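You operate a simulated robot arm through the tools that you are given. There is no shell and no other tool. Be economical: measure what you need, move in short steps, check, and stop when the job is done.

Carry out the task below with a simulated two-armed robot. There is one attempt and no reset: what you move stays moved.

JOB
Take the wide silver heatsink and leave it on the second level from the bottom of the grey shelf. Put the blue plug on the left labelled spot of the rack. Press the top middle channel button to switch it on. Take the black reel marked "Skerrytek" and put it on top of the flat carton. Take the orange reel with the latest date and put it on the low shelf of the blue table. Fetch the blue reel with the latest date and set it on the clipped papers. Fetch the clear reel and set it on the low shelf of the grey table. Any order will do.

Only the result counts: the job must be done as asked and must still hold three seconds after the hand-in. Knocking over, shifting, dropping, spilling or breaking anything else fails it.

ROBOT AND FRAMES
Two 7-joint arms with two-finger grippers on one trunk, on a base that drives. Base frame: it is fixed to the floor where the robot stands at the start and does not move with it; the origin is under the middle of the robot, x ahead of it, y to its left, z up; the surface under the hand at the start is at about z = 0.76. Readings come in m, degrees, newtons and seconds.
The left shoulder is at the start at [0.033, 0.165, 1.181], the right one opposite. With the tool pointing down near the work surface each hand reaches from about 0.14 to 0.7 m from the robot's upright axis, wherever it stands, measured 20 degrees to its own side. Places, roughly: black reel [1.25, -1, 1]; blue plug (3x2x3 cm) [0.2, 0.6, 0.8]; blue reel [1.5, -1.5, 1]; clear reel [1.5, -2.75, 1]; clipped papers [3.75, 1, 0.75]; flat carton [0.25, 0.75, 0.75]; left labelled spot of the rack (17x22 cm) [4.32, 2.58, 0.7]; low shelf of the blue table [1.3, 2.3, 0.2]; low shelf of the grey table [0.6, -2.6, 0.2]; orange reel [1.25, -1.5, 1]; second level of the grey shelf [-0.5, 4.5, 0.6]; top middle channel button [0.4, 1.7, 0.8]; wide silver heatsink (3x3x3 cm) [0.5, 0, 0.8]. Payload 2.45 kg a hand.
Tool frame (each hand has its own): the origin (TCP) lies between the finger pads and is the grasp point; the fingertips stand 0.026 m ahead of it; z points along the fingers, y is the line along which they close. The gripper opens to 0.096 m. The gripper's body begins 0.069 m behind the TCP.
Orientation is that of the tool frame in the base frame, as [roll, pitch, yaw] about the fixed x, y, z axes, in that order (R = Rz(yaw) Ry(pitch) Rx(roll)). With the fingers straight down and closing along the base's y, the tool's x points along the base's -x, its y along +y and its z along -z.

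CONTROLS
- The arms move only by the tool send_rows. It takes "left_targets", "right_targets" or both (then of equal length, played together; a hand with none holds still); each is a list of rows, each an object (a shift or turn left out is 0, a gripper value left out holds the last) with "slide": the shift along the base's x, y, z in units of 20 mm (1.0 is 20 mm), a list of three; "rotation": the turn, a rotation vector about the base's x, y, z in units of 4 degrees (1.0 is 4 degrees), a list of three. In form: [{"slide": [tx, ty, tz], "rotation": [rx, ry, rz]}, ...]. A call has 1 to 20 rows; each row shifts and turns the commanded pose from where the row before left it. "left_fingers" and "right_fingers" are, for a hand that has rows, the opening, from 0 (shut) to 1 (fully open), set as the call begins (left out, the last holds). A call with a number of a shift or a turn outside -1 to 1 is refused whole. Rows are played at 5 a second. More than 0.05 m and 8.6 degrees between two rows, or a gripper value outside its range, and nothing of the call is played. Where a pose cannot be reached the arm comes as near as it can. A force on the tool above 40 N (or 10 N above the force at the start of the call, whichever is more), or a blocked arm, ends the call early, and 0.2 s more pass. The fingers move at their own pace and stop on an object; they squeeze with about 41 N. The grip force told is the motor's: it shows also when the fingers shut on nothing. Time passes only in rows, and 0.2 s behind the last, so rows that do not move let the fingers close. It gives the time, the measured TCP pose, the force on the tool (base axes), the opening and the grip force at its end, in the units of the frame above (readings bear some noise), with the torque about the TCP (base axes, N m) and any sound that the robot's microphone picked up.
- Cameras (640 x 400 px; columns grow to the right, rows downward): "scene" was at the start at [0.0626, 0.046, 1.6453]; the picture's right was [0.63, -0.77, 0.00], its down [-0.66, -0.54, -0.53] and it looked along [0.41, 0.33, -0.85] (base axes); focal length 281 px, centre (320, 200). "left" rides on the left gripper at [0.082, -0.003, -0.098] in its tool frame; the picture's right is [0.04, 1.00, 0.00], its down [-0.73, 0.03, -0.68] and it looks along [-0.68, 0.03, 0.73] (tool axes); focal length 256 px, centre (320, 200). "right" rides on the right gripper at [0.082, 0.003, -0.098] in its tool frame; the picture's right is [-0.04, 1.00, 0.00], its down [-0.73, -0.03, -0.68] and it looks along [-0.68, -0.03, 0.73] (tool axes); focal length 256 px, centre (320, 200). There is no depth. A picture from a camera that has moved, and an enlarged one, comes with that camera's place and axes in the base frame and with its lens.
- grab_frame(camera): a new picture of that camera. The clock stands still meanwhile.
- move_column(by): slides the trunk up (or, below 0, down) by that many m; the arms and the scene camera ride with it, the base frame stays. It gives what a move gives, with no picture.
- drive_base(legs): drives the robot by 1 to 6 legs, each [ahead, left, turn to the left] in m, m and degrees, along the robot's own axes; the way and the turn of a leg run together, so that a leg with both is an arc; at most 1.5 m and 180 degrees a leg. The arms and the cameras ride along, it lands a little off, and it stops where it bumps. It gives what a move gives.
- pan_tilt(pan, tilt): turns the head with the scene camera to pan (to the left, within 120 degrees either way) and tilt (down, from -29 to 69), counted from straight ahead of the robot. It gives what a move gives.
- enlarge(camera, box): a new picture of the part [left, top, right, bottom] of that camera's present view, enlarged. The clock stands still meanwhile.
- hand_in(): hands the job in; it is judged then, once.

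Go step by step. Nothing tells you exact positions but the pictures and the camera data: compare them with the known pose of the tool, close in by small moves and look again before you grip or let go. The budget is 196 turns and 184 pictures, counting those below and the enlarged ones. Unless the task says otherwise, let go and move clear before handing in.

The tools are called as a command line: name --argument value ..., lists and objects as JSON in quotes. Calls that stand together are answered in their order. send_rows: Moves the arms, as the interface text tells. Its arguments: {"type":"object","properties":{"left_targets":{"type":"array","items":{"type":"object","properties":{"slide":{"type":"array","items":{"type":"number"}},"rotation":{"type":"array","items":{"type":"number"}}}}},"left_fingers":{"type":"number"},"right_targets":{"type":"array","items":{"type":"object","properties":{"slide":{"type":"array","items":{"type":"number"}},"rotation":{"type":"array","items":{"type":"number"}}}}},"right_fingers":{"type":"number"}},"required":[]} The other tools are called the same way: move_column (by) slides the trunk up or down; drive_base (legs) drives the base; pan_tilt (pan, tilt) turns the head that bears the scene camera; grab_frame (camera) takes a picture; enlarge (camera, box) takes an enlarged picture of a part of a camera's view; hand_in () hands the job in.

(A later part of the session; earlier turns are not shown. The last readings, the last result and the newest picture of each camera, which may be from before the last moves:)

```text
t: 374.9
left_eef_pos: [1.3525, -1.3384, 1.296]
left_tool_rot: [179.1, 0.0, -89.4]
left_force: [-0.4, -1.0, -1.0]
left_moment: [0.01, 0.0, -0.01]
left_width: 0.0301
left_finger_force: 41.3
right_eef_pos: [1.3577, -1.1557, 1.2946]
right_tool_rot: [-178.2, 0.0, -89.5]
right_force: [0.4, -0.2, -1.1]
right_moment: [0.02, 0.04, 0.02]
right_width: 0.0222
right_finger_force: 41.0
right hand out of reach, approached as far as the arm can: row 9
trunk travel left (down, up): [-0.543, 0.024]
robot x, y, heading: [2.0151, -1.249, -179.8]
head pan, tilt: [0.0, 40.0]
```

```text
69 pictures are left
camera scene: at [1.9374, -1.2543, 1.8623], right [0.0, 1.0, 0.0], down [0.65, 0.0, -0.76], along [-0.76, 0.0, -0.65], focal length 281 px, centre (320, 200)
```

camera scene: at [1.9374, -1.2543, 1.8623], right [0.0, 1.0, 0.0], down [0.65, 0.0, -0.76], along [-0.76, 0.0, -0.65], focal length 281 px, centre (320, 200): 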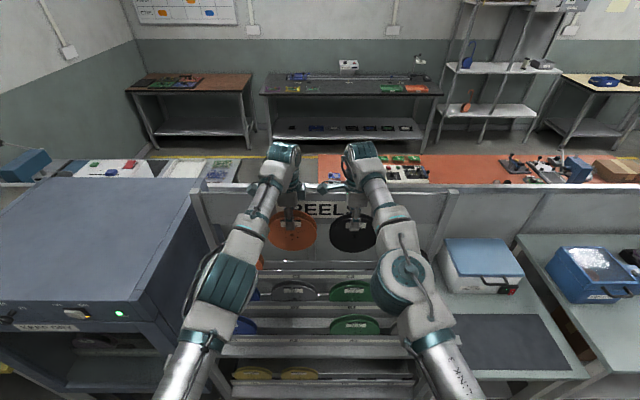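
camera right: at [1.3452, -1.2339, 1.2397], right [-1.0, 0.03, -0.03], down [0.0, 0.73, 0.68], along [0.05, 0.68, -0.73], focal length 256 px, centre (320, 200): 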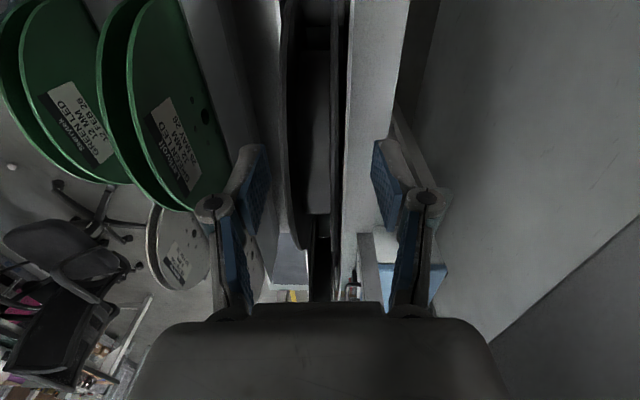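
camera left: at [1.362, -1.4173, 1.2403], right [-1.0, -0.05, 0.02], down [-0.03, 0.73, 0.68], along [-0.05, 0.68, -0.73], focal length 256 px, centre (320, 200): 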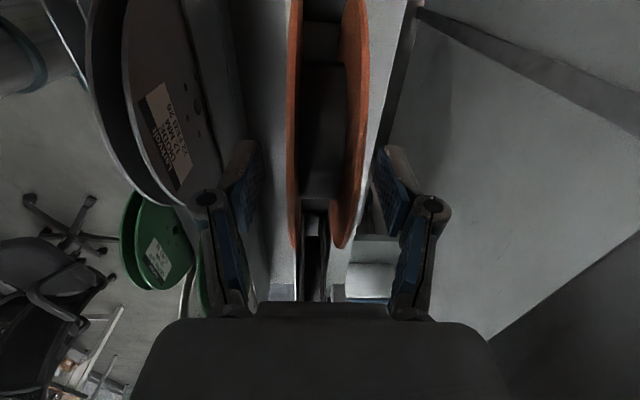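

Both reels are out. Backing off, retracting the right hand (black) to the side, and driving north to the blue table.

drive_base --legs '[[-0.35, 0, 0]]'

send_rows --right_targets '[{"slide": [1, 0.4, 0]}, {"slide": [1, 0.4, 0]}, {"slide": [1, 0.4, 0]}, {"slide": [1, 0.4, 0]}, {"slide": [1, 0.4, 0]}, {"slide": [1, 0.4, 0]}, {"slide": [1, 0.4, 0]}, {"slide": [1, 0.4, 0]}, {"slide": [1, 0.4, 0]}, {"slide": [1, 0.4, 0]}, {"slide": [1, 0.6, 0]}, {"slide": [1, 0.6, 0]}, {"slide": [1, 0.6, 0]}, {"slide": [1, 1, 0]}, {"slide": [1, 1, 0]}, {"slide": [1, 1, 0]}, {"slide": [1, 1, 0]}, {"slide": [1, 1, 0]}, {"slide": [1, 1, 0]}, {"slide": [1, 1, 0]}]' --left_targets '[{"slide": [1, 0, 0]}, {"slide": [1, 0, 0]}, {"slide": [1, 0, 0]}, {"slide": [1, 0, 0]}, {"slide": [1, 0, 0]}, {"slide": [1, 0, 0]}, {"slide": [1, 0, 0]}, {"slide": [1, 0, 0]}, {"slide": [1, 0, 0]}, {"slide": [0, 0, 0]}, {"slide": [0, 0, 0]}, {"slide": [0, 0, 0]}, {"slide": [0, 0, 0]}, {"slide": [0, 0, 0]}, {"slide": [0, 0, 0]}, {"slide": [0, 0, 0]}, {"slide": [0, 0, 0]}, {"slide": [0, 0, 0]}, {"slide": [0, 0, 0]}, {"slide": [0, 0, 0]}]'

drive_base --legs '[[0, 0, -90], [1.2, 0, 0], [1.2, 0, 0], [1.15, 0, 0], [0, 0, 90]]'

pan_tilt --pan 0 --tilt 50

grab_frame --camera "scene"

```text
t: 377.2
left_eef_pos: [1.7008, -1.3292, 1.2931]
left_tool_rot: [179.3, -0.2, -89.9]
left_force: [0.2, -0.1, -1.3]
left_moment: [0.01, 0.01, 0.0]
left_width: 0.0303
left_finger_force: 41.2
right_eef_pos: [1.7083, -1.1454, 1.2914]
right_tool_rot: [-178.0, 0.0, -90.3]
right_force: [-0.6, 0.4, -0.8]
right_moment: [-0.03, 0.0, 0.02]
right_width: 0.0222
right_finger_force: 41.0
trunk travel left (down, up): [-0.543, 0.024]
robot x, y, heading: [2.3667, -1.2507, 179.5]
head pan, tilt: [0.0, 40.0]
```

```text
t: 381.4
left_eef_pos: [1.8892, -1.3309, 1.3001]
left_tool_rot: [178.8, -0.1, -89.9]
left_force: [-0.2, 1.1, -1.8]
left_moment: [0.01, 0.04, 0.02]
left_width: 0.03
left_finger_force: 40.8
right_eef_pos: [1.7215, -0.9639, 1.37]
right_tool_rot: [-178.2, -0.2, -90.2]
right_force: [1.2, 0.3, -1.5]
right_moment: [0.01, 0.01, 0.0]
right_width: 0.022
right_finger_force: 40.9
right hand out of reach, approached as far as the arm can: row 1, 2, 3, 4, 5, 6, 7, 8, 9, 10, 11, 12, 13, 14, 15, 16, 17, 18, 19, 20
trunk travel left (down, up): [-0.543, 0.024]
robot x, y, heading: [2.367, -1.2479, 179.5]
head pan, tilt: [0.0, 40.0]
```

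```text
t: 390.4
left_eef_pos: [2.3408, 0.2752, 1.3082]
left_tool_rot: [177.8, -0.1, 178.2]
left_force: [-0.4, -0.3, -1.3]
left_moment: [-0.01, -0.04, -0.01]
left_width: 0.0303
left_finger_force: 40.8
right_eef_pos: [2.6928, 0.4433, 1.3874]
right_tool_rot: [-179.1, 1.5, -177.6]
right_force: [1.6, -1.4, -2.2]
right_moment: [0.03, 0.1, 0.0]
right_width: 0.0221
right_finger_force: 40.0
trunk travel left (down, up): [-0.543, 0.024]
robot x, y, heading: [2.4093, -0.182, 87.8]
head pan, tilt: [0.0, 40.0]
stopped in leg 2: the robot was blocked; the commanded pose is now the measured one
```

```text
t: 391.1
left_eef_pos: [2.3384, 0.28, 1.3071]
left_tool_rot: [178.0, -0.2, 178.2]
left_force: [-0.3, -0.3, -1.0]
left_moment: [0.01, 0.01, -0.02]
left_width: 0.0303
left_finger_force: 41.0
right_eef_pos: [2.6889, 0.4523, 1.3833]
right_tool_rot: [-178.7, 1.6, -177.0]
right_force: [1.0, 0.5, -1.0]
right_moment: [0.06, 0.02, -0.03]
right_width: 0.0225
right_finger_force: 41.4
trunk travel left (down, up): [-0.543, 0.024]
robot x, y, heading: [2.4092, -0.1808, 87.6]
head pan, tilt: [0.0, 50.0]
```

```text
68 pictures are left
camera scene: at [2.4053, -0.1218, 1.8483], right [1.0, -0.04, 0.0], down [-0.03, -0.77, -0.64], along [0.03, 0.64, -0.77], focal length 281 px, centre (320, 200)
```

scene: 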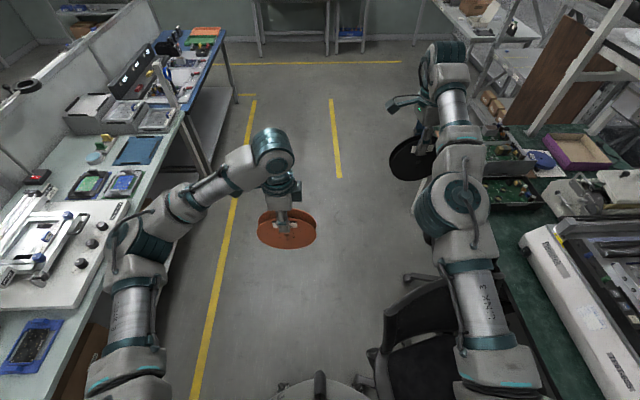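

The base bumped near a chair. Backing off slightly, shifting west, then continuing north.

drive_base --legs '[[-0.1, 0, 0], [0, 0.3, 2.4]]'

grab_frame --camera "scene"

```text
t: 393.8
left_eef_pos: [2.0262, 0.1849, 1.3066]
left_tool_rot: [178.1, -0.2, -179.6]
left_force: [-1.3, 0.6, -2.2]
left_moment: [0.02, 0.0, 0.03]
left_width: 0.03
left_finger_force: 40.8
right_eef_pos: [2.3663, 0.3711, 1.3834]
right_tool_rot: [-178.7, 1.7, -174.2]
right_force: [-1.2, 0.0, -1.0]
right_moment: [0.0, 0.01, -0.04]
right_width: 0.0227
right_finger_force: 41.1
trunk travel left (down, up): [-0.543, 0.024]
robot x, y, heading: [2.1116, -0.279, 90.3]
head pan, tilt: [0.0, 50.0]
```

```text
67 pictures are left
camera scene: at [2.0969, -0.2126, 1.8481], right [1.0, 0.0, 0.01], down [0.01, -0.77, -0.64], along [0.0, 0.64, -0.77], focal length 281 px, centre (320, 200)
```

scene: 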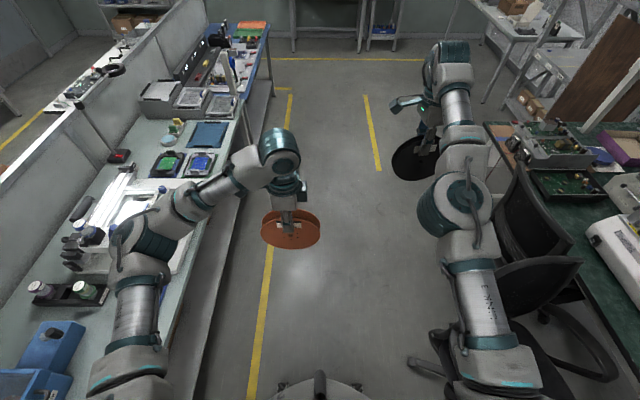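

The aisle ahead is clear. Driving on to the blue table.

drive_base --legs '[[1.3, 0, 0], [1.3, -0.2, 0], [0, 0, 90]]'

pan_tilt --pan 0 --tilt 55

grab_frame --camera "scene"

```text
t: 410.4
left_eef_pos: [1.8622, 2.2225, 1.3104]
left_tool_rot: [177.6, 0.1, -91.2]
left_force: [-0.4, -0.5, -1.2]
left_moment: [0.01, -0.04, 0.04]
left_width: 0.0301
left_finger_force: 41.1
right_eef_pos: [1.68, 2.5551, 1.3938]
right_tool_rot: [-178.8, 3.1, -83.1]
right_force: [-0.2, -0.5, -1.1]
right_moment: [0.05, 0.03, -0.05]
right_width: 0.0223
right_finger_force: 40.9
trunk travel left (down, up): [-0.543, 0.024]
robot x, y, heading: [2.3132, 2.3019, 178.5]
head pan, tilt: [0.0, 50.0]
```

```text
t: 411.0
left_eef_pos: [1.8671, 2.2681, 1.3139]
left_tool_rot: [177.4, -1.3, -91.4]
left_force: [0.7, 1.5, -2.8]
left_moment: [-0.08, 0.08, -0.01]
left_width: 0.03
left_finger_force: 41.8
right_eef_pos: [1.6784, 2.5946, 1.3913]
right_tool_rot: [-179.1, 2.5, -81.1]
right_force: [0.6, 1.9, -1.6]
right_moment: [-0.16, 0.03, -0.01]
right_width: 0.0221
right_finger_force: 40.7
trunk travel left (down, up): [-0.543, 0.024]
robot x, y, heading: [2.3113, 2.3137, 178.5]
head pan, tilt: [0.0, 55.0]
```

```text
66 pictures are left
camera scene: at [2.2517, 2.3625, 1.8408], right [0.03, 1.0, -0.03], down [0.82, -0.04, -0.57], along [-0.57, -0.01, -0.82], focal length 281 px, centre (320, 200)
```

scene: 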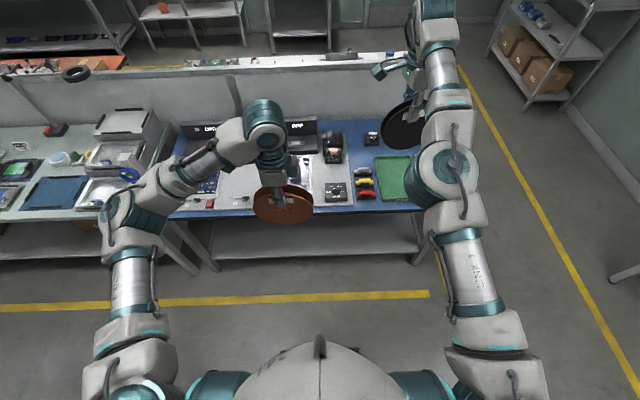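

The right (black) hand must be tucked away before lowering. Un-yawing and retracting it outward/back.

send_rows --right_targets '[{"slide": [0.4, 0.5, -0.8], "rotation": [0, 0, 1]}, {"slide": [0.4, 0.5, -0.8], "rotation": [0, 0, 1]}, {"slide": [0.4, 0.5, -0.8], "rotation": [0, 0, 1]}, {"slide": [0.4, 0.5, -0.8], "rotation": [0, 0, 1]}, {"slide": [0.4, 0.5, -0.8], "rotation": [0, 0, 1]}, {"slide": [0.4, 0.5, -0.8], "rotation": [0, 0, 1]}, {"slide": [0.8, 0.5, -0.6], "rotation": [0, 0, 1]}, {"slide": [0.8, 0.5, -0.6], "rotation": [0, 0, 1]}, {"slide": [0.8, 0.5, -0.6], "rotation": [0, 0, 1]}, {"slide": [0.8, 0.5, -0.6], "rotation": [0, 0, 1]}, {"slide": [1, 0.5, -0.6], "rotation": [0, 0, 1]}, {"slide": [1, 0.5, -0.6], "rotation": [0, 0, 1]}, {"slide": [1, 0.5, 0], "rotation": [0, 0, 1]}, {"slide": [1, 0.5, 0], "rotation": [0, 0, 1]}, {"slide": [1, 0.5, 0], "rotation": [0, 0, 1]}, {"slide": [1, 0.5, 0], "rotation": [0, 0, 1]}, {"slide": [1, 0.5, 0], "rotation": [0, 0, 1]}, {"slide": [1, 0.5, 0], "rotation": [0, 0, 1]}, {"slide": [1, 0.5, 0], "rotation": [0, 0, 1]}, {"slide": [1, 0.5, 0], "rotation": [0, 0, 1]}]'

grab_frame --camera "scene"

```text
t: 415.4
left_eef_pos: [1.8748, 2.1809, 1.3098]
left_tool_rot: [177.1, 2.1, -91.0]
left_force: [-0.9, -0.7, -1.2]
left_moment: [0.05, -0.03, -0.02]
left_width: 0.0303
left_finger_force: 41.1
right_eef_pos: [1.6423, 2.6689, 1.3003]
right_tool_rot: [-175.9, 3.9, -15.3]
right_force: [-0.3, -2.6, -1.8]
right_moment: [0.11, -0.04, 0.0]
right_width: 0.0224
right_finger_force: 40.8
right hand out of reach, approached as far as the arm can: row 1, 2, 3, 4, 5, 6, 7, 8, 9, 10, 11, 12, 13, 14, 15, 16, 17, 18, 19, 20
trunk travel left (down, up): [-0.543, 0.024]
robot x, y, heading: [2.3171, 2.3123, 179.1]
head pan, tilt: [0.0, 55.0]
stopped in row 20 (right hand): the arm was blocked; the commanded pose is now the measured one
```

```text
65 pictures are left
camera scene: at [2.2493, 2.3277, 1.8407], right [0.02, 1.0, -0.01], down [0.82, -0.02, -0.57], along [-0.57, 0.0, -0.82], focal length 281 px, centre (320, 200)
```

scene: 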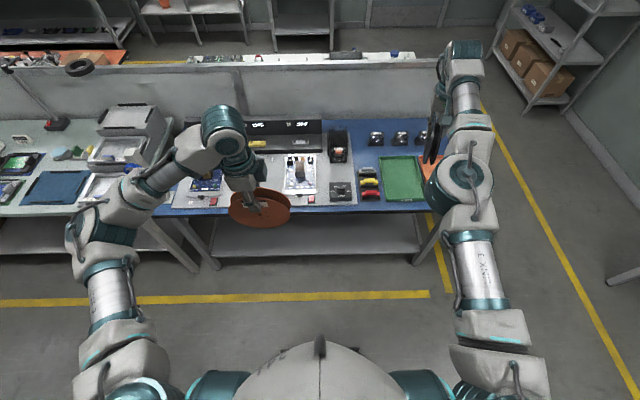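

Trying a different unwinding: outward, then down.

send_rows --right_targets '[{"slide": [0, 0, -1]}, {"slide": [0, 0, -1]}, {"slide": [0, 0, -1]}, {"slide": [0, 0, -1]}, {"slide": [0, 0, -1]}, {"slide": [0, 0, -1]}, {"slide": [0, 0, -1]}, {"slide": [0, 0, -1]}]'

send_rows --right_targets '[{"slide": [1, 0, 0]}, {"slide": [1, 0, 0]}, {"slide": [1, 0, 0]}, {"slide": [1, 0, 0]}, {"slide": [1, 0, 0]}, {"slide": [1, 0, 0]}, {"slide": [1, 0.5, 0]}, {"slide": [1, 0.5, 0]}, {"slide": [1, 0.5, 0]}, {"slide": [1, 0.5, 0]}, {"slide": [1, 0.5, 0]}, {"slide": [1, 0.5, 0]}, {"slide": [1, 0.5, 0]}, {"slide": [1, 0.5, 0]}, {"slide": [1, 0.5, 0]}, {"slide": [1, 0.5, 0]}, {"slide": [1, 0.5, 0]}]'

grab_frame --camera "scene"

```text
t: 417.4
left_eef_pos: [1.8848, 2.1736, 1.3108]
left_tool_rot: [176.9, 2.8, -91.1]
left_force: [0.2, -2.3, -1.7]
left_moment: [0.11, -0.01, 0.0]
left_width: 0.0302
left_finger_force: 40.9
right_eef_pos: [1.609, 2.6904, 1.2185]
right_tool_rot: [-177.4, 11.3, -19.2]
right_force: [-0.1, -1.2, -0.5]
right_moment: [0.06, -0.01, -0.01]
right_width: 0.0224
right_finger_force: 41.0
right hand out of reach, approached as far as the arm can: row 1, 2, 3, 5
trunk travel left (down, up): [-0.543, 0.024]
robot x, y, heading: [2.3261, 2.3231, 179.5]
head pan, tilt: [0.0, 55.0]
stopped in row 8 (right hand): the arm was blocked; the commanded pose is now the measured one
```

```text
t: 421.2
left_eef_pos: [1.8905, 2.2776, 1.3219]
left_tool_rot: [176.4, -0.7, -91.8]
left_force: [1.4, 1.9, -0.9]
left_moment: [-0.13, 0.07, 0.0]
left_width: 0.0304
left_finger_force: 41.0
right_eef_pos: [1.647, 2.8207, 1.1579]
right_tool_rot: [180.0, 4.4, -21.1]
right_force: [-0.6, -0.5, -2.3]
right_moment: [-0.03, -0.09, 0.0]
right_width: 0.0224
right_finger_force: 41.1
right hand out of reach, approached as far as the arm can: row 1, 2, 3, 4, 5, 6, 7, 8, 9, 10, 11, 12, 13, 14, 15, 16, 17
trunk travel left (down, up): [-0.543, 0.024]
robot x, y, heading: [2.3211, 2.342, 179.4]
head pan, tilt: [0.0, 55.0]
stopped in row 17 (right hand): the arm was blocked; the commanded pose is now the measured one
```

```text
64 pictures are left
camera scene: at [2.256, 2.4193, 1.8393], right [0.01, 1.0, -0.04], down [0.82, -0.04, -0.57], along [-0.57, -0.03, -0.82], focal length 281 px, centre (320, 200)
```

scene: 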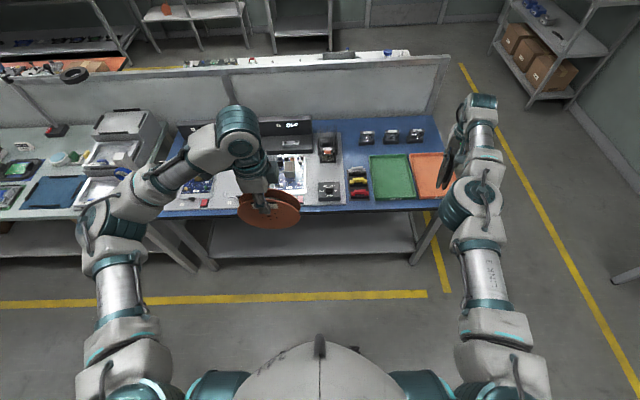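

Arm looks near-straight; moving inward and down to bend the elbow, then retract.

send_rows --right_targets '[{"slide": [0.3, -0.8, -0.3]}, {"slide": [0.3, -0.8, -0.3]}, {"slide": [0.3, -0.8, -0.3]}, {"slide": [0.3, -0.8, -0.3]}, {"slide": [0.3, -0.8, -0.3]}, {"slide": [0.3, -0.8, -0.3]}, {"slide": [0.3, -0.8, -0.3]}, {"slide": [0.3, -0.8, -0.3]}, {"slide": [0.3, -0.8, -0.3]}, {"slide": [0.8, 0, -0.3]}, {"slide": [0.8, 0, -0.3]}, {"slide": [0.8, 0, -0.3]}, {"slide": [0.8, 0, -0.3]}, {"slide": [0.8, 0, -0.3]}]'

grab_frame --camera "scene"

```text
t: 424.4
left_eef_pos: [1.896, 2.2178, 1.3187]
left_tool_rot: [176.1, 2.0, -91.7]
left_force: [-0.1, -0.4, -1.1]
left_moment: [0.02, -0.05, 0.02]
left_width: 0.0304
left_finger_force: 41.4
right_eef_pos: [1.7784, 2.6422, 1.0994]
right_tool_rot: [-177.4, 5.8, -22.2]
right_force: [-0.6, -0.3, -1.0]
right_moment: [0.01, -0.01, 0.0]
right_width: 0.0221
right_finger_force: 40.6
right hand out of reach, approached as far as the arm can: row 1, 2, 3
trunk travel left (down, up): [-0.543, 0.024]
robot x, y, heading: [2.3185, 2.343, 179.7]
head pan, tilt: [0.0, 55.0]
stopped in row 14 (right hand): the arm was blocked; the commanded pose is now the measured one
```

```text
63 pictures are left
camera scene: at [2.2565, 2.3688, 1.8411], right [0.01, 1.0, -0.02], down [0.82, -0.02, -0.57], along [-0.57, -0.01, -0.82], focal length 281 px, centre (320, 200)
```

scene: 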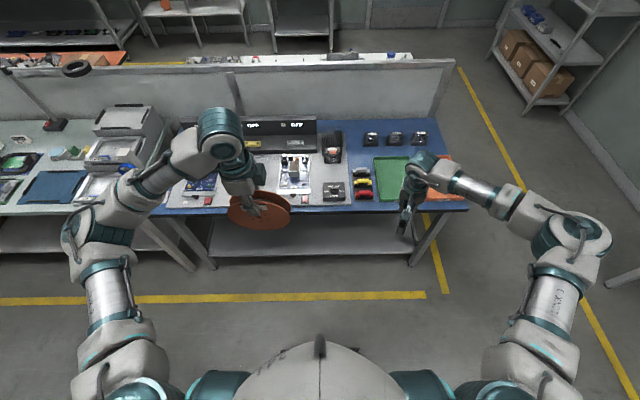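

Elbow is bent now. Retracting the right hand back and outward.

send_rows --right_targets '[{"slide": [0.9, 0.3, 0]}, {"slide": [0.9, 0.3, 0]}, {"slide": [0.9, 0.3, 0]}, {"slide": [0.9, 0.3, 0]}, {"slide": [0.9, 0.3, 0]}, {"slide": [0.9, 0.3, 0]}, {"slide": [0.9, 0.3, 0]}, {"slide": [0.9, 0.3, 0]}, {"slide": [0.9, 0.3, 0]}, {"slide": [0.9, 0.3, 0]}, {"slide": [0.9, 0.3, 0]}, {"slide": [0.9, 0.3, 0]}, {"slide": [0.9, 0.3, 0]}, {"slide": [0.9, 0.3, 0]}, {"slide": [0.9, 0.3, 0]}, {"slide": [0.9, 0.3, 0]}]'

grab_frame --camera "scene"

```text
t: 427.8
left_eef_pos: [1.895, 2.2213, 1.3196]
left_tool_rot: [176.1, 1.9, -91.7]
left_force: [0.4, 0.2, -1.3]
left_moment: [0.02, -0.03, -0.01]
left_width: 0.0302
left_finger_force: 41.0
right_eef_pos: [2.067, 2.7424, 1.0962]
right_tool_rot: [-177.2, 5.9, -22.2]
right_force: [0.3, -0.4, -1.1]
right_moment: [-0.04, 0.0, 0.01]
right_width: 0.0224
right_finger_force: 41.3
trunk travel left (down, up): [-0.543, 0.024]
robot x, y, heading: [2.3191, 2.349, 179.4]
head pan, tilt: [0.0, 55.0]
```

```text
62 pictures are left
camera scene: at [2.26, 2.3053, 1.8413], right [0.01, 1.0, 0.02], down [0.82, 0.01, -0.57], along [-0.57, 0.02, -0.82], focal length 281 px, centre (320, 200)
```

scene: 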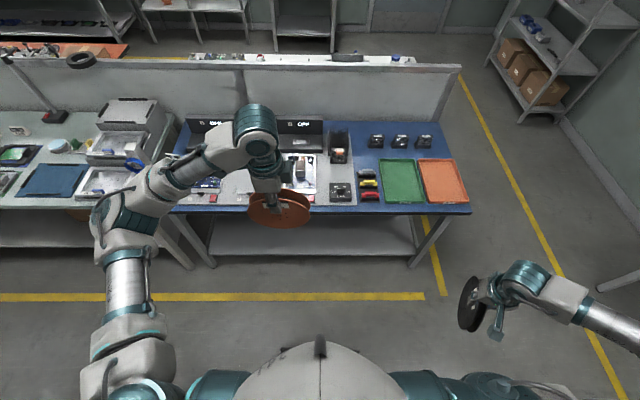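

Right hand is tucked. Now lowering the left hand (orange) relative to the shoulder, then the trunk.

send_rows --left_targets '[{"slide": [-0.2, 0.1, -1]}, {"slide": [-0.2, 0.1, -1]}, {"slide": [-0.2, 0.1, -1]}, {"slide": [-0.2, 0.1, -1]}, {"slide": [-0.2, 0.1, -1]}, {"slide": [-0.2, 0.1, -1]}, {"slide": [-0.2, 0.1, -1]}, {"slide": [-0.2, 0.1, -1]}, {"slide": [-0.2, 0.1, -1]}, {"slide": [-0.2, 0.1, -1]}, {"slide": [-0.2, 0, -1]}, {"slide": [-0.2, 0, -1]}, {"slide": [-0.2, 0, -1]}, {"slide": [-0.2, 0, -1]}, {"slide": [-0.2, 0, -1]}, {"slide": [0, 0, -1]}, {"slide": [0, 0, -1]}, {"slide": [0, 0, -1]}, {"slide": [0, 0, -1]}, {"slide": [0, 0, -1]}]'

move_column --by -0.5

grab_frame --camera "scene"

```text
t: 432.2
left_eef_pos: [1.8358, 2.2467, 0.9212]
left_tool_rot: [176.0, 2.4, -91.8]
left_force: [-0.9, -0.1, -0.7]
left_moment: [0.03, -0.01, -0.02]
left_width: 0.0302
left_finger_force: 41.0
right_eef_pos: [2.0677, 2.7439, 1.0986]
right_tool_rot: [-177.1, 6.0, -22.3]
right_force: [-0.3, -1.0, -1.2]
right_moment: [0.0, 0.0, 0.01]
right_width: 0.0224
right_finger_force: 41.0
trunk travel left (down, up): [-0.543, 0.024]
robot x, y, heading: [2.3195, 2.345, 179.4]
head pan, tilt: [0.0, 55.0]
stopped in row 20 (left hand): the arm was blocked; the commanded pose is now the measured one
```

```text
refused: -0.5 is not a number from -0.4 to 0.4
```

```text
61 pictures are left
camera scene: at [2.2598, 2.3701, 1.8415], right [0.01, 1.0, -0.01], down [0.82, -0.02, -0.57], along [-0.57, 0.0, -0.82], focal length 281 px, centre (320, 200)
```

scene: 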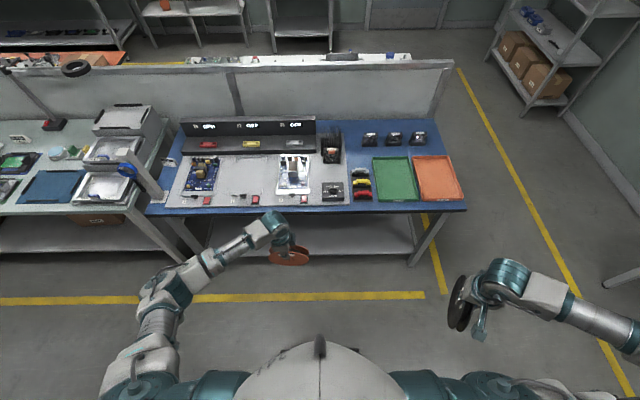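

Pitching the left hand ~54° and lowering the trunk.

send_rows --left_targets '[{"rotation": [0, 1, 0]}, {"rotation": [0, 1, 0]}, {"rotation": [0, 1, 0]}, {"rotation": [0, 1, 0]}, {"rotation": [0, 1, 0]}, {"rotation": [0, 1, 0]}, {"rotation": [0, 1, 0]}, {"rotation": [0, 1, 0]}, {"rotation": [0, 1, 0]}, {"rotation": [0, 1, 0]}, {"rotation": [0, 1, 0]}, {"rotation": [0, 1, 0]}, {"rotation": [0, 1, 0]}]'

move_column --by -0.4

move_column --by -0.14

grab_frame --camera "scene"

```text
t: 435.0
left_eef_pos: [1.8357, 2.2587, 0.9228]
left_tool_rot: [124.0, -0.6, -93.1]
left_force: [0.1, 1.1, -1.6]
left_moment: [-0.03, -0.09, 0.03]
left_width: 0.0299
left_finger_force: 40.5
right_eef_pos: [2.0683, 2.7575, 1.0941]
right_tool_rot: [-177.6, 5.7, -22.5]
right_force: [0.4, 0.7, -1.8]
right_moment: [-0.01, -0.02, 0.0]
right_width: 0.0219
right_finger_force: 41.3
trunk travel left (down, up): [-0.543, 0.024]
robot x, y, heading: [2.3182, 2.3527, 179.4]
head pan, tilt: [0.0, 55.0]
```

```text
t: 438.9
left_eef_pos: [1.8366, 2.2466, 0.5211]
left_tool_rot: [123.9, 0.0, -93.1]
left_force: [-0.1, -0.5, -2.3]
left_moment: [-0.01, -0.04, -0.02]
left_width: 0.0303
left_finger_force: 41.2
right_eef_pos: [2.0912, 2.7412, 0.6488]
right_tool_rot: [-172.1, -6.8, -22.4]
right_force: [-0.1, 0.7, -1.4]
right_moment: [0.03, 0.01, 0.0]
right_width: 0.0223
right_finger_force: 40.6
trunk travel left (down, up): [-0.143, 0.424]
robot x, y, heading: [2.321, 2.3493, 179.7]
head pan, tilt: [0.0, 55.0]
```

```text
t: 440.5
left_eef_pos: [1.8374, 2.2497, 0.3832]
left_tool_rot: [123.9, -0.2, -93.2]
left_force: [-0.6, -0.3, -2.0]
left_moment: [0.02, -0.07, 0.04]
left_width: 0.0305
left_finger_force: 41.1
right_eef_pos: [2.1365, 2.7473, 0.4723]
right_tool_rot: [-165.6, -22.1, -24.1]
right_force: [0.3, 0.1, -0.3]
right_moment: [0.0, 0.02, -0.03]
right_width: 0.0225
right_finger_force: 40.8
trunk travel left (down, up): [-0.003, 0.564]
robot x, y, heading: [2.3165, 2.3489, 179.4]
head pan, tilt: [0.0, 55.0]
```

```text
60 pictures are left
camera scene: at [1.908, 2.3536, 1.2416], right [0.01, 1.0, 0.0], down [0.82, -0.01, -0.57], along [-0.57, 0.01, -0.82], focal length 281 px, centre (320, 200)
```

scene: 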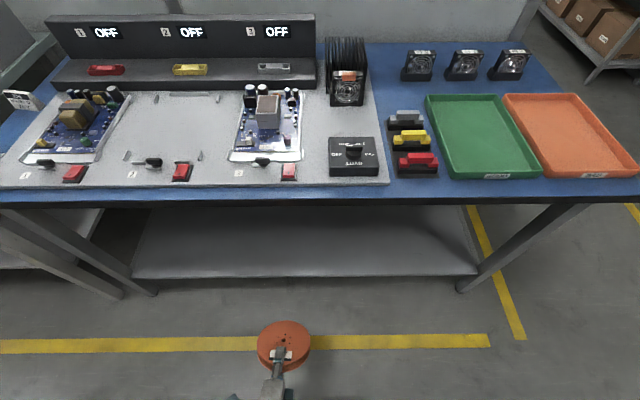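

The shelf front is at x≈1.535, z≈0.19. Driving in beneath the table top, then extending the arm.

drive_base --legs '[[0.25, 0, 0]]'

send_rows --left_targets '[{"slide": [-0.8, 0, 0]}, {"slide": [-0.8, 0, 0]}, {"slide": [-0.8, 0, 0]}, {"slide": [-0.8, 0, 0]}, {"slide": [-0.8, 0, 0]}, {"slide": [-0.8, 0, 0]}, {"slide": [-0.8, 0, 0]}]'

grab_frame --camera "left"

grab_frame --camera "scene"

```text
t: 442.3
left_eef_pos: [1.5914, 2.2511, 0.3814]
left_tool_rot: [123.9, -0.2, -93.0]
left_force: [-0.5, 0.1, -2.0]
left_moment: [0.0, -0.06, 0.0]
left_width: 0.0301
left_finger_force: 40.5
right_eef_pos: [1.8911, 2.7494, 0.4725]
right_tool_rot: [-165.6, -22.2, -24.1]
right_force: [-0.8, 0.7, -1.3]
right_moment: [0.0, 0.03, -0.02]
right_width: 0.0222
right_finger_force: 41.0
trunk travel left (down, up): [-0.003, 0.564]
robot x, y, heading: [2.0812, 2.3493, 179.6]
head pan, tilt: [0.0, 55.0]
```

```text
t: 443.9
left_eef_pos: [1.4805, 2.2521, 0.3822]
left_tool_rot: [123.8, -0.3, -92.9]
left_force: [-0.4, 0.5, -0.7]
left_moment: [-0.02, -0.06, -0.02]
left_width: 0.0302
left_finger_force: 41.3
right_eef_pos: [1.8919, 2.7487, 0.4732]
right_tool_rot: [-165.8, -22.0, -24.1]
right_force: [-0.3, 0.6, -0.1]
right_moment: [-0.01, 0.01, -0.03]
right_width: 0.0225
right_finger_force: 41.1
trunk travel left (down, up): [-0.003, 0.564]
robot x, y, heading: [2.078, 2.3538, 179.5]
head pan, tilt: [0.0, 55.0]
```

```text
59 pictures are left
camera left: at [1.56, 2.1655, 0.4364], right [-0.56, -0.01, 0.83], down [0.59, 0.7, 0.4], along [-0.59, 0.71, -0.39], focal length 256 px, centre (320, 200)
```

left: 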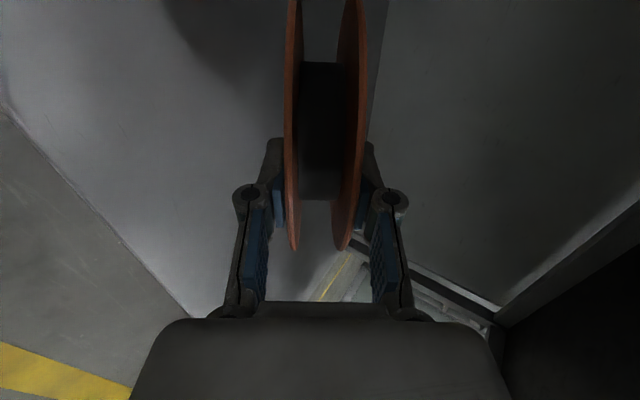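

```text
58 pictures are left
camera scene: at [1.6608, 2.3567, 1.2408], right [0.01, 1.0, 0.0], down [0.82, -0.01, -0.57], along [-0.57, 0.0, -0.82], focal length 281 px, centre (320, 200)
```

scene: 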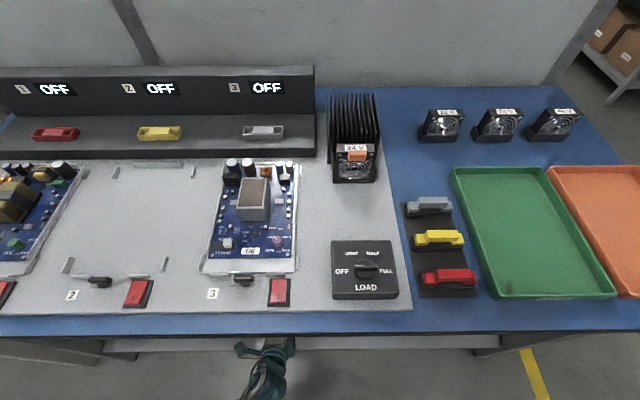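

Shelf is right below; edge at x≈1.544. Extending a bit more and lowering to contact.

send_rows --left_targets '[{"slide": [-0.8, 0, 0]}, {"slide": [-0.8, 0, 0]}, {"slide": [-0.8, 0, -0.5]}, {"slide": [-0.8, 0, -0.8]}, {"slide": [0, 0, -0.8]}, {"slide": [0, 0, -0.8]}, {"slide": [0, 0, -0.8]}]'

send_rows --left_targets '[{"slide": [0, 0, -0.2]}, {"slide": [0, 0, -0.2]}, {"slide": [0, 0, -0.2]}, {"slide": [0, 0, -0.2]}, {"slide": [0, 0, -0.2]}, {"slide": [0, 0, -0.2]}, {"slide": [0, 0, -0.2]}]'

grab_frame --camera "left"

```text
t: 445.5
left_eef_pos: [1.4156, 2.2528, 0.3096]
left_tool_rot: [123.9, -0.1, -92.9]
left_force: [0.4, 0.4, -1.1]
left_moment: [0.0, -0.07, 0.01]
left_width: 0.0301
left_finger_force: 41.2
right_eef_pos: [1.8918, 2.7484, 0.4722]
right_tool_rot: [-165.9, -22.0, -24.1]
right_force: [0.5, 1.0, -1.2]
right_moment: [-0.02, 0.04, -0.02]
right_width: 0.0223
right_finger_force: 40.9
trunk travel left (down, up): [-0.003, 0.564]
robot x, y, heading: [2.0747, 2.3541, 179.3]
head pan, tilt: [0.0, 55.0]
```

```text
t: 447.1
left_eef_pos: [1.4146, 2.2536, 0.2844]
left_tool_rot: [123.3, -0.2, -93.1]
left_force: [9.1, 0.0, 27.9]
left_moment: [-0.09, 2.51, 0.05]
left_width: 0.0376
left_finger_force: 41.2
right_eef_pos: [1.8937, 2.7487, 0.4729]
right_tool_rot: [-165.9, -21.8, -24.0]
right_force: [0.2, 0.7, -1.6]
right_moment: [-0.01, 0.05, 0.04]
right_width: 0.0221
right_finger_force: 40.9
trunk travel left (down, up): [-0.003, 0.564]
robot x, y, heading: [2.0705, 2.3521, 179.2]
head pan, tilt: [0.0, 55.0]
```

```text
57 pictures are left
camera left: at [1.4956, 2.1669, 0.3381], right [-0.55, -0.01, 0.83], down [0.59, 0.7, 0.4], along [-0.59, 0.71, -0.38], focal length 256 px, centre (320, 200)
```

left: 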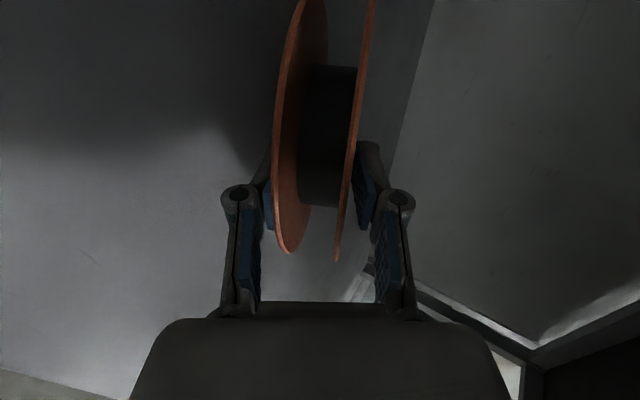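

Contact. Opening in stages, then withdrawing along the finger direction.

send_rows --left_targets '[{"slide": [0, 0, 0.2]}, {"slide": [0, 0, 0]}]' --left_fingers 0.65

send_rows --left_targets '[{"slide": [0, 0, 0]}, {"slide": [0, 0, 0]}, {"slide": [0, 0, 0]}]' --left_fingers 1

send_rows --left_targets '[{"slide": [0.45, 0, 0.28]}, {"slide": [0.45, 0, 0.28]}, {"slide": [0.45, 0, 0.28]}, {"slide": [0.45, 0, 0.28]}, {"slide": [0.45, 0, 0.28]}, {"slide": [0.45, 0, 0.28]}, {"slide": [0.45, 0, 0.28]}, {"slide": [0.45, 0, 0.28]}, {"slide": [0.6, 0, 0.28]}, {"slide": [0.6, 0, 0.28]}, {"slide": [0.6, 0, 0.2]}]'

grab_frame --camera "left"

```text
t: 447.7
left_eef_pos: [1.4162, 2.2515, 0.2833]
left_tool_rot: [124.0, -0.1, -93.0]
left_force: [0.7, -0.6, -1.4]
left_moment: [0.01, 0.04, 0.04]
left_width: 0.0629
left_finger_force: 0.1
right_eef_pos: [1.8912, 2.7484, 0.4718]
right_tool_rot: [-165.8, -21.9, -24.2]
right_force: [0.4, -0.7, -1.0]
right_moment: [-0.01, 0.01, 0.0]
right_width: 0.0226
right_finger_force: 40.8
trunk travel left (down, up): [-0.003, 0.564]
robot x, y, heading: [2.0689, 2.352, 179.4]
head pan, tilt: [0.0, 55.0]
```

```text
t: 448.5
left_eef_pos: [1.4155, 2.2527, 0.2846]
left_tool_rot: [123.8, -0.1, -93.0]
left_force: [0.9, 0.8, -0.2]
left_moment: [-0.03, 0.03, 0.01]
left_width: 0.096
left_finger_force: 0.1
right_eef_pos: [1.8918, 2.7487, 0.4714]
right_tool_rot: [-165.8, -21.9, -24.1]
right_force: [0.3, -0.3, -1.7]
right_moment: [-0.02, 0.0, 0.04]
right_width: 0.0222
right_finger_force: 41.2
trunk travel left (down, up): [-0.003, 0.564]
robot x, y, heading: [2.0743, 2.354, 179.2]
head pan, tilt: [0.0, 55.0]
```

```text
t: 450.9
left_eef_pos: [1.5241, 2.2526, 0.346]
left_tool_rot: [123.8, -0.1, -93.0]
left_force: [0.0, 1.0, 0.1]
left_moment: [0.01, 0.02, -0.01]
left_width: 0.096
left_finger_force: 0.0
right_eef_pos: [1.8916, 2.7484, 0.4733]
right_tool_rot: [-165.7, -22.0, -24.1]
right_force: [0.4, 0.7, -0.6]
right_moment: [-0.01, 0.01, 0.0]
right_width: 0.0222
right_finger_force: 40.6
trunk travel left (down, up): [-0.003, 0.564]
robot x, y, heading: [2.0741, 2.356, 179.5]
head pan, tilt: [0.0, 55.0]
```

```text
56 pictures are left
camera left: at [1.6044, 2.1656, 0.3994], right [-0.56, -0.01, 0.83], down [0.59, 0.7, 0.4], along [-0.59, 0.71, -0.39], focal length 256 px, centre (320, 200)
```

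left: 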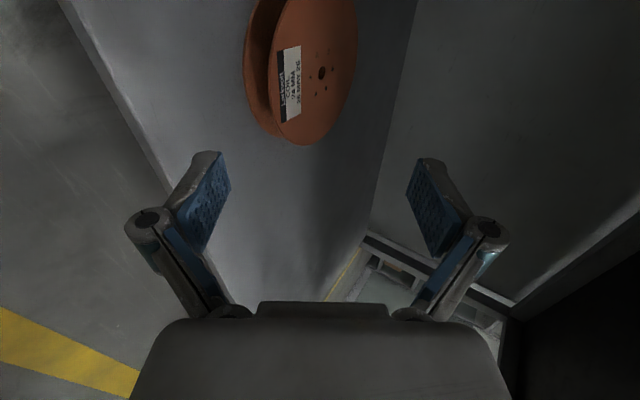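

The orange reel lies flat on the low shelf. Backing out, raising the trunk, and checking the right hand before the trip around to the carton.

drive_base --legs '[[-0.45, 0, 0]]'

move_column --by 0.4

send_rows --left_targets '[{"slide": [0.3, 0, 0.8], "rotation": [0, -1, 0]}, {"slide": [0.3, 0, 0.8], "rotation": [0, -1, 0]}, {"slide": [0.3, 0, 0.8], "rotation": [0, -1, 0]}, {"slide": [0.3, 0, 0.8], "rotation": [0, -1, 0]}, {"slide": [0.3, 0, 0.8], "rotation": [0, -1, 0]}, {"slide": [0.3, 0, 0.8], "rotation": [0, -1, 0]}, {"slide": [0.3, 0, 0.8], "rotation": [0, -1, 0]}, {"slide": [0.3, 0, 0.8], "rotation": [0, -1, 0]}, {"slide": [0.3, 0, 0.8], "rotation": [0, -1, 0]}, {"slide": [0.3, 0, 0.8], "rotation": [0, -1, 0]}, {"slide": [0.3, 0, 0.8], "rotation": [0, -1, 0]}, {"slide": [0.3, 0, 0.8], "rotation": [0, -1, 0]}, {"slide": [0.3, 0, 0.8], "rotation": [0, -1, 0]}]'

drive_base --legs '[[0, 0, -89.5], [1.1, 0, 0], [0, 0, 90]]'

pan_tilt --pan 0 --tilt 40

grab_frame --camera "scene"

```text
t: 453.7
left_eef_pos: [1.9872, 2.2472, 0.3464]
left_tool_rot: [123.6, -0.2, -92.9]
left_force: [0.7, 0.0, -0.5]
left_moment: [-0.02, -0.02, -0.03]
left_width: 0.0961
left_finger_force: 0.0
right_eef_pos: [2.3563, 2.7445, 0.4734]
right_tool_rot: [-165.8, -21.9, -24.0]
right_force: [-0.5, -0.5, -2.0]
right_moment: [0.0, 0.03, 0.0]
right_width: 0.0224
right_finger_force: 40.5
trunk travel left (down, up): [-0.003, 0.564]
robot x, y, heading: [2.539, 2.3478, 179.5]
head pan, tilt: [0.0, 55.0]
```

```text
t: 457.5
left_eef_pos: [1.9882, 2.2469, 0.7478]
left_tool_rot: [123.6, -0.1, -93.0]
left_force: [0.7, -0.2, 0.2]
left_moment: [0.01, 0.01, 0.03]
left_width: 0.0959
left_finger_force: 0.1
right_eef_pos: [2.3562, 2.744, 0.8739]
right_tool_rot: [-165.8, -21.7, -24.0]
right_force: [-0.6, 0.2, -1.2]
right_moment: [-0.01, 0.04, -0.03]
right_width: 0.0222
right_finger_force: 41.0
trunk travel left (down, up): [-0.403, 0.164]
robot x, y, heading: [2.5382, 2.3489, 179.5]
head pan, tilt: [0.0, 55.0]
```

```text
t: 460.3
left_eef_pos: [2.0666, 2.2473, 0.9553]
left_tool_rot: [175.5, 2.2, -91.8]
left_force: [-0.7, 0.1, 0.1]
left_moment: [0.01, 0.04, 0.0]
left_width: 0.0961
left_finger_force: 0.1
right_eef_pos: [2.3564, 2.7438, 0.8743]
right_tool_rot: [-165.8, -21.7, -24.1]
right_force: [-0.6, -0.7, -0.8]
right_moment: [-0.02, 0.01, 0.01]
right_width: 0.0223
right_finger_force: 41.3
trunk travel left (down, up): [-0.403, 0.164]
robot x, y, heading: [2.5419, 2.3465, 179.5]
head pan, tilt: [0.0, 55.0]
```

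```text
t: 473.7
left_eef_pos: [2.1431, 3.371, 0.9535]
left_tool_rot: [175.5, 2.2, -96.0]
left_force: [0.3, 0.3, 0.0]
left_moment: [0.0, 0.01, 0.01]
left_width: 0.0959
left_finger_force: 0.1
right_eef_pos: [2.469, 3.8449, 0.874]
right_tool_rot: [-165.8, -21.6, -28.2]
right_force: [-0.2, 0.8, -1.3]
right_moment: [-0.01, 0.0, -0.03]
right_width: 0.0226
right_finger_force: 41.0
trunk travel left (down, up): [-0.403, 0.164]
robot x, y, heading: [2.6229, 3.4396, 175.4]
head pan, tilt: [0.0, 55.0]
```

```text
t: 474.5
left_eef_pos: [2.1444, 3.3705, 0.9566]
left_tool_rot: [175.4, 2.4, -95.9]
left_force: [-0.4, 0.5, 0.2]
left_moment: [0.01, -0.01, -0.04]
left_width: 0.0963
left_finger_force: 0.1
right_eef_pos: [2.4705, 3.8439, 0.8747]
right_tool_rot: [-165.7, -21.6, -28.3]
right_force: [0.4, 0.2, -1.9]
right_moment: [0.03, 0.04, -0.01]
right_width: 0.0219
right_finger_force: 41.1
trunk travel left (down, up): [-0.403, 0.164]
robot x, y, heading: [2.622, 3.4354, 175.3]
head pan, tilt: [0.0, 40.0]
```

```text
55 pictures are left
camera scene: at [2.5385, 3.4446, 1.7226], right [0.08, 1.0, 0.0], down [0.64, -0.05, -0.76], along [-0.76, 0.06, -0.65], focal length 281 px, centre (320, 200)
```

scene: 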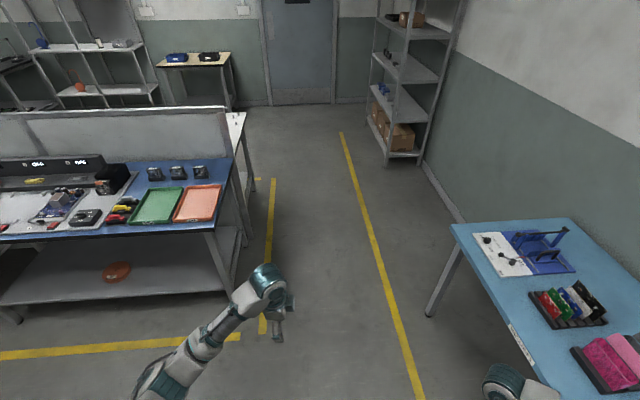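

The orange reel is visible on the shelf. Raising the trunk and pulling the right hand inward and upright so its elbow clears the light-blue table.

move_column --by 0.15

send_rows --right_targets '[{"slide": [-1, -0.4, 0.2], "rotation": [-0.12, 0.99, 0]}, {"slide": [-1, -0.4, 0.2], "rotation": [-0.12, 0.99, 0]}, {"slide": [-1, -0.4, 0.2], "rotation": [-0.12, 0.99, 0]}, {"slide": [-1, -0.4, 0.2], "rotation": [-0.12, 0.99, 0]}, {"slide": [-1, -0.4, 0.2], "rotation": [-0.12, 0.99, 0]}, {"slide": [-1, -0.4, 0.2], "rotation": [-0.12, 0.99, 0]}, {"slide": [-1, -0.6, 0.2]}, {"slide": [-1, -0.6, 0.2]}, {"slide": [-1, -0.6, 0]}, {"slide": [-1, -0.6, 0]}, {"slide": [-1, -0.6, 0]}, {"slide": [-1, -0.6, 0]}, {"slide": [-1, -0.6, 0]}, {"slide": [-1, -0.6, 0]}, {"slide": [-0.5, -0.6, 0]}, {"slide": [-0.5, -0.6, 0]}]'

drive_base --legs '[[0.3, 0, 4.7], [1.3, 0, 0], [1.4, 0, 0]]'

grab_frame --camera "scene"

```text
t: 476.2
left_eef_pos: [2.1451, 3.3693, 1.1061]
left_tool_rot: [175.4, 2.3, -96.0]
left_force: [0.4, -0.1, 0.3]
left_moment: [0.02, -0.01, 0.01]
left_width: 0.096
left_finger_force: 0.0
right_eef_pos: [2.4706, 3.8435, 1.0255]
right_tool_rot: [-165.8, -21.6, -28.2]
right_force: [-0.2, 0.0, -1.5]
right_moment: [-0.01, 0.05, -0.01]
right_width: 0.0221
right_finger_force: 41.1
trunk travel left (down, up): [-0.553, 0.014]
robot x, y, heading: [2.6184, 3.44, 175.2]
head pan, tilt: [0.0, 40.0]
```

```text
t: 479.6
left_eef_pos: [2.1431, 3.3686, 1.1046]
left_tool_rot: [175.4, 2.3, -96.0]
left_force: [-0.3, 0.2, 0.5]
left_moment: [0.03, 0.0, 0.0]
left_width: 0.096
left_finger_force: 0.0
right_eef_pos: [2.1702, 3.675, 1.0555]
right_tool_rot: [-179.2, -1.5, -25.5]
right_force: [-0.4, 0.3, -2.1]
right_moment: [-0.01, -0.02, -0.01]
right_width: 0.0222
right_finger_force: 40.8
trunk travel left (down, up): [-0.553, 0.014]
robot x, y, heading: [2.6217, 3.4403, 175.4]
head pan, tilt: [0.0, 40.0]
```

```text
t: 494.3
left_eef_pos: [-0.8374, 3.3733, 1.1064]
left_tool_rot: [175.4, 2.3, -92.5]
left_force: [-0.8, -0.5, -1.6]
left_moment: [0.03, 0.0, -0.04]
left_width: 0.0957
left_finger_force: 0.1
right_eef_pos: [-0.8289, 3.6812, 1.0578]
right_tool_rot: [-179.3, -1.5, -21.9]
right_force: [1.3, 0.1, -0.9]
right_moment: [-0.01, 0.03, 0.0]
right_width: 0.022
right_finger_force: 40.7
trunk travel left (down, up): [-0.553, 0.014]
robot x, y, heading: [-0.3631, 3.4699, 178.6]
head pan, tilt: [0.0, 40.0]
```

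```text
54 pictures are left
camera scene: at [-0.4395, 3.4696, 1.8723], right [0.02, 1.0, 0.0], down [0.65, -0.01, -0.76], along [-0.76, 0.02, -0.65], focal length 281 px, centre (320, 200)
```

scene: 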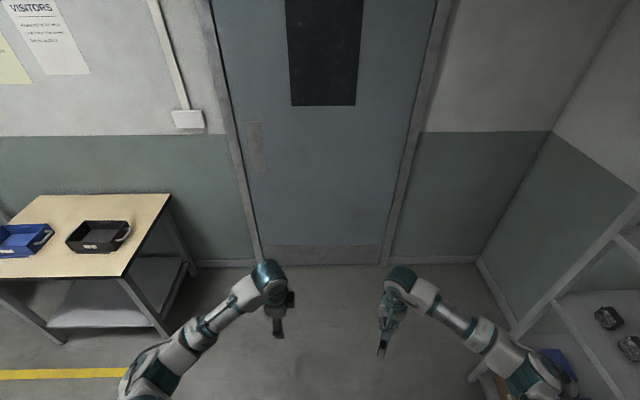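

Now south along the west side to the orange table and face the carton.

drive_base --legs '[[0, 0, 91.4], [1.3, -0.12, 0], [1.35, 0, 0], [0, 0, 90]]'

pan_tilt --pan 0 --tilt 50

grab_frame --camera "scene"

```text
t: 514.9
left_eef_pos: [0.0255, 0.9631, 1.1078]
left_tool_rot: [175.2, 2.3, 89.1]
left_force: [0.6, 0.8, -0.8]
left_moment: [0.01, 0.02, 0.0]
left_width: 0.096
left_finger_force: 0.1
right_eef_pos: [0.0248, 0.6553, 1.0587]
right_tool_rot: [-179.4, -1.4, 159.7]
right_force: [0.2, -0.4, -1.7]
right_moment: [0.03, 0.0, 0.02]
right_width: 0.0222
right_finger_force: 40.6
trunk travel left (down, up): [-0.553, 0.014]
robot x, y, heading: [-0.4427, 0.8557, 0.6]
head pan, tilt: [0.0, 40.0]
```

```text
t: 515.6
left_eef_pos: [0.0204, 0.964, 1.1094]
left_tool_rot: [175.1, 2.4, 89.0]
left_force: [-1.0, -0.4, -0.4]
left_moment: [0.03, 0.01, 0.0]
left_width: 0.096
left_finger_force: 0.1
right_eef_pos: [0.0213, 0.656, 1.0599]
right_tool_rot: [-179.4, -1.3, 159.7]
right_force: [0.4, -0.4, -1.6]
right_moment: [-0.02, -0.02, 0.02]
right_width: 0.0221
right_finger_force: 41.2
trunk travel left (down, up): [-0.553, 0.014]
robot x, y, heading: [-0.4392, 0.852, 0.5]
head pan, tilt: [0.0, 50.0]
```

```text
53 pictures are left
camera scene: at [-0.3803, 0.8491, 1.8582], right [0.01, -1.0, 0.0], down [-0.77, -0.01, -0.64], along [0.64, 0.01, -0.77], focal length 281 px, centre (320, 200)
```

scene: 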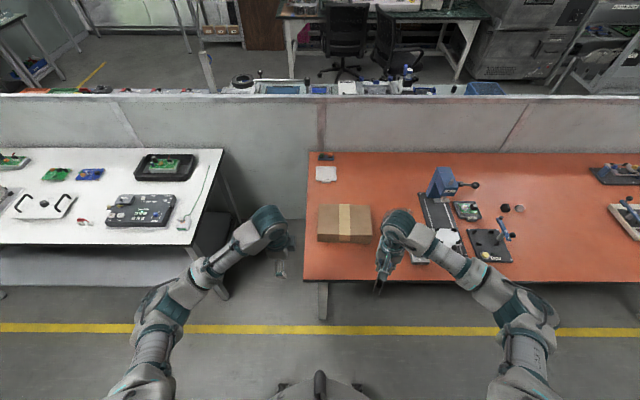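

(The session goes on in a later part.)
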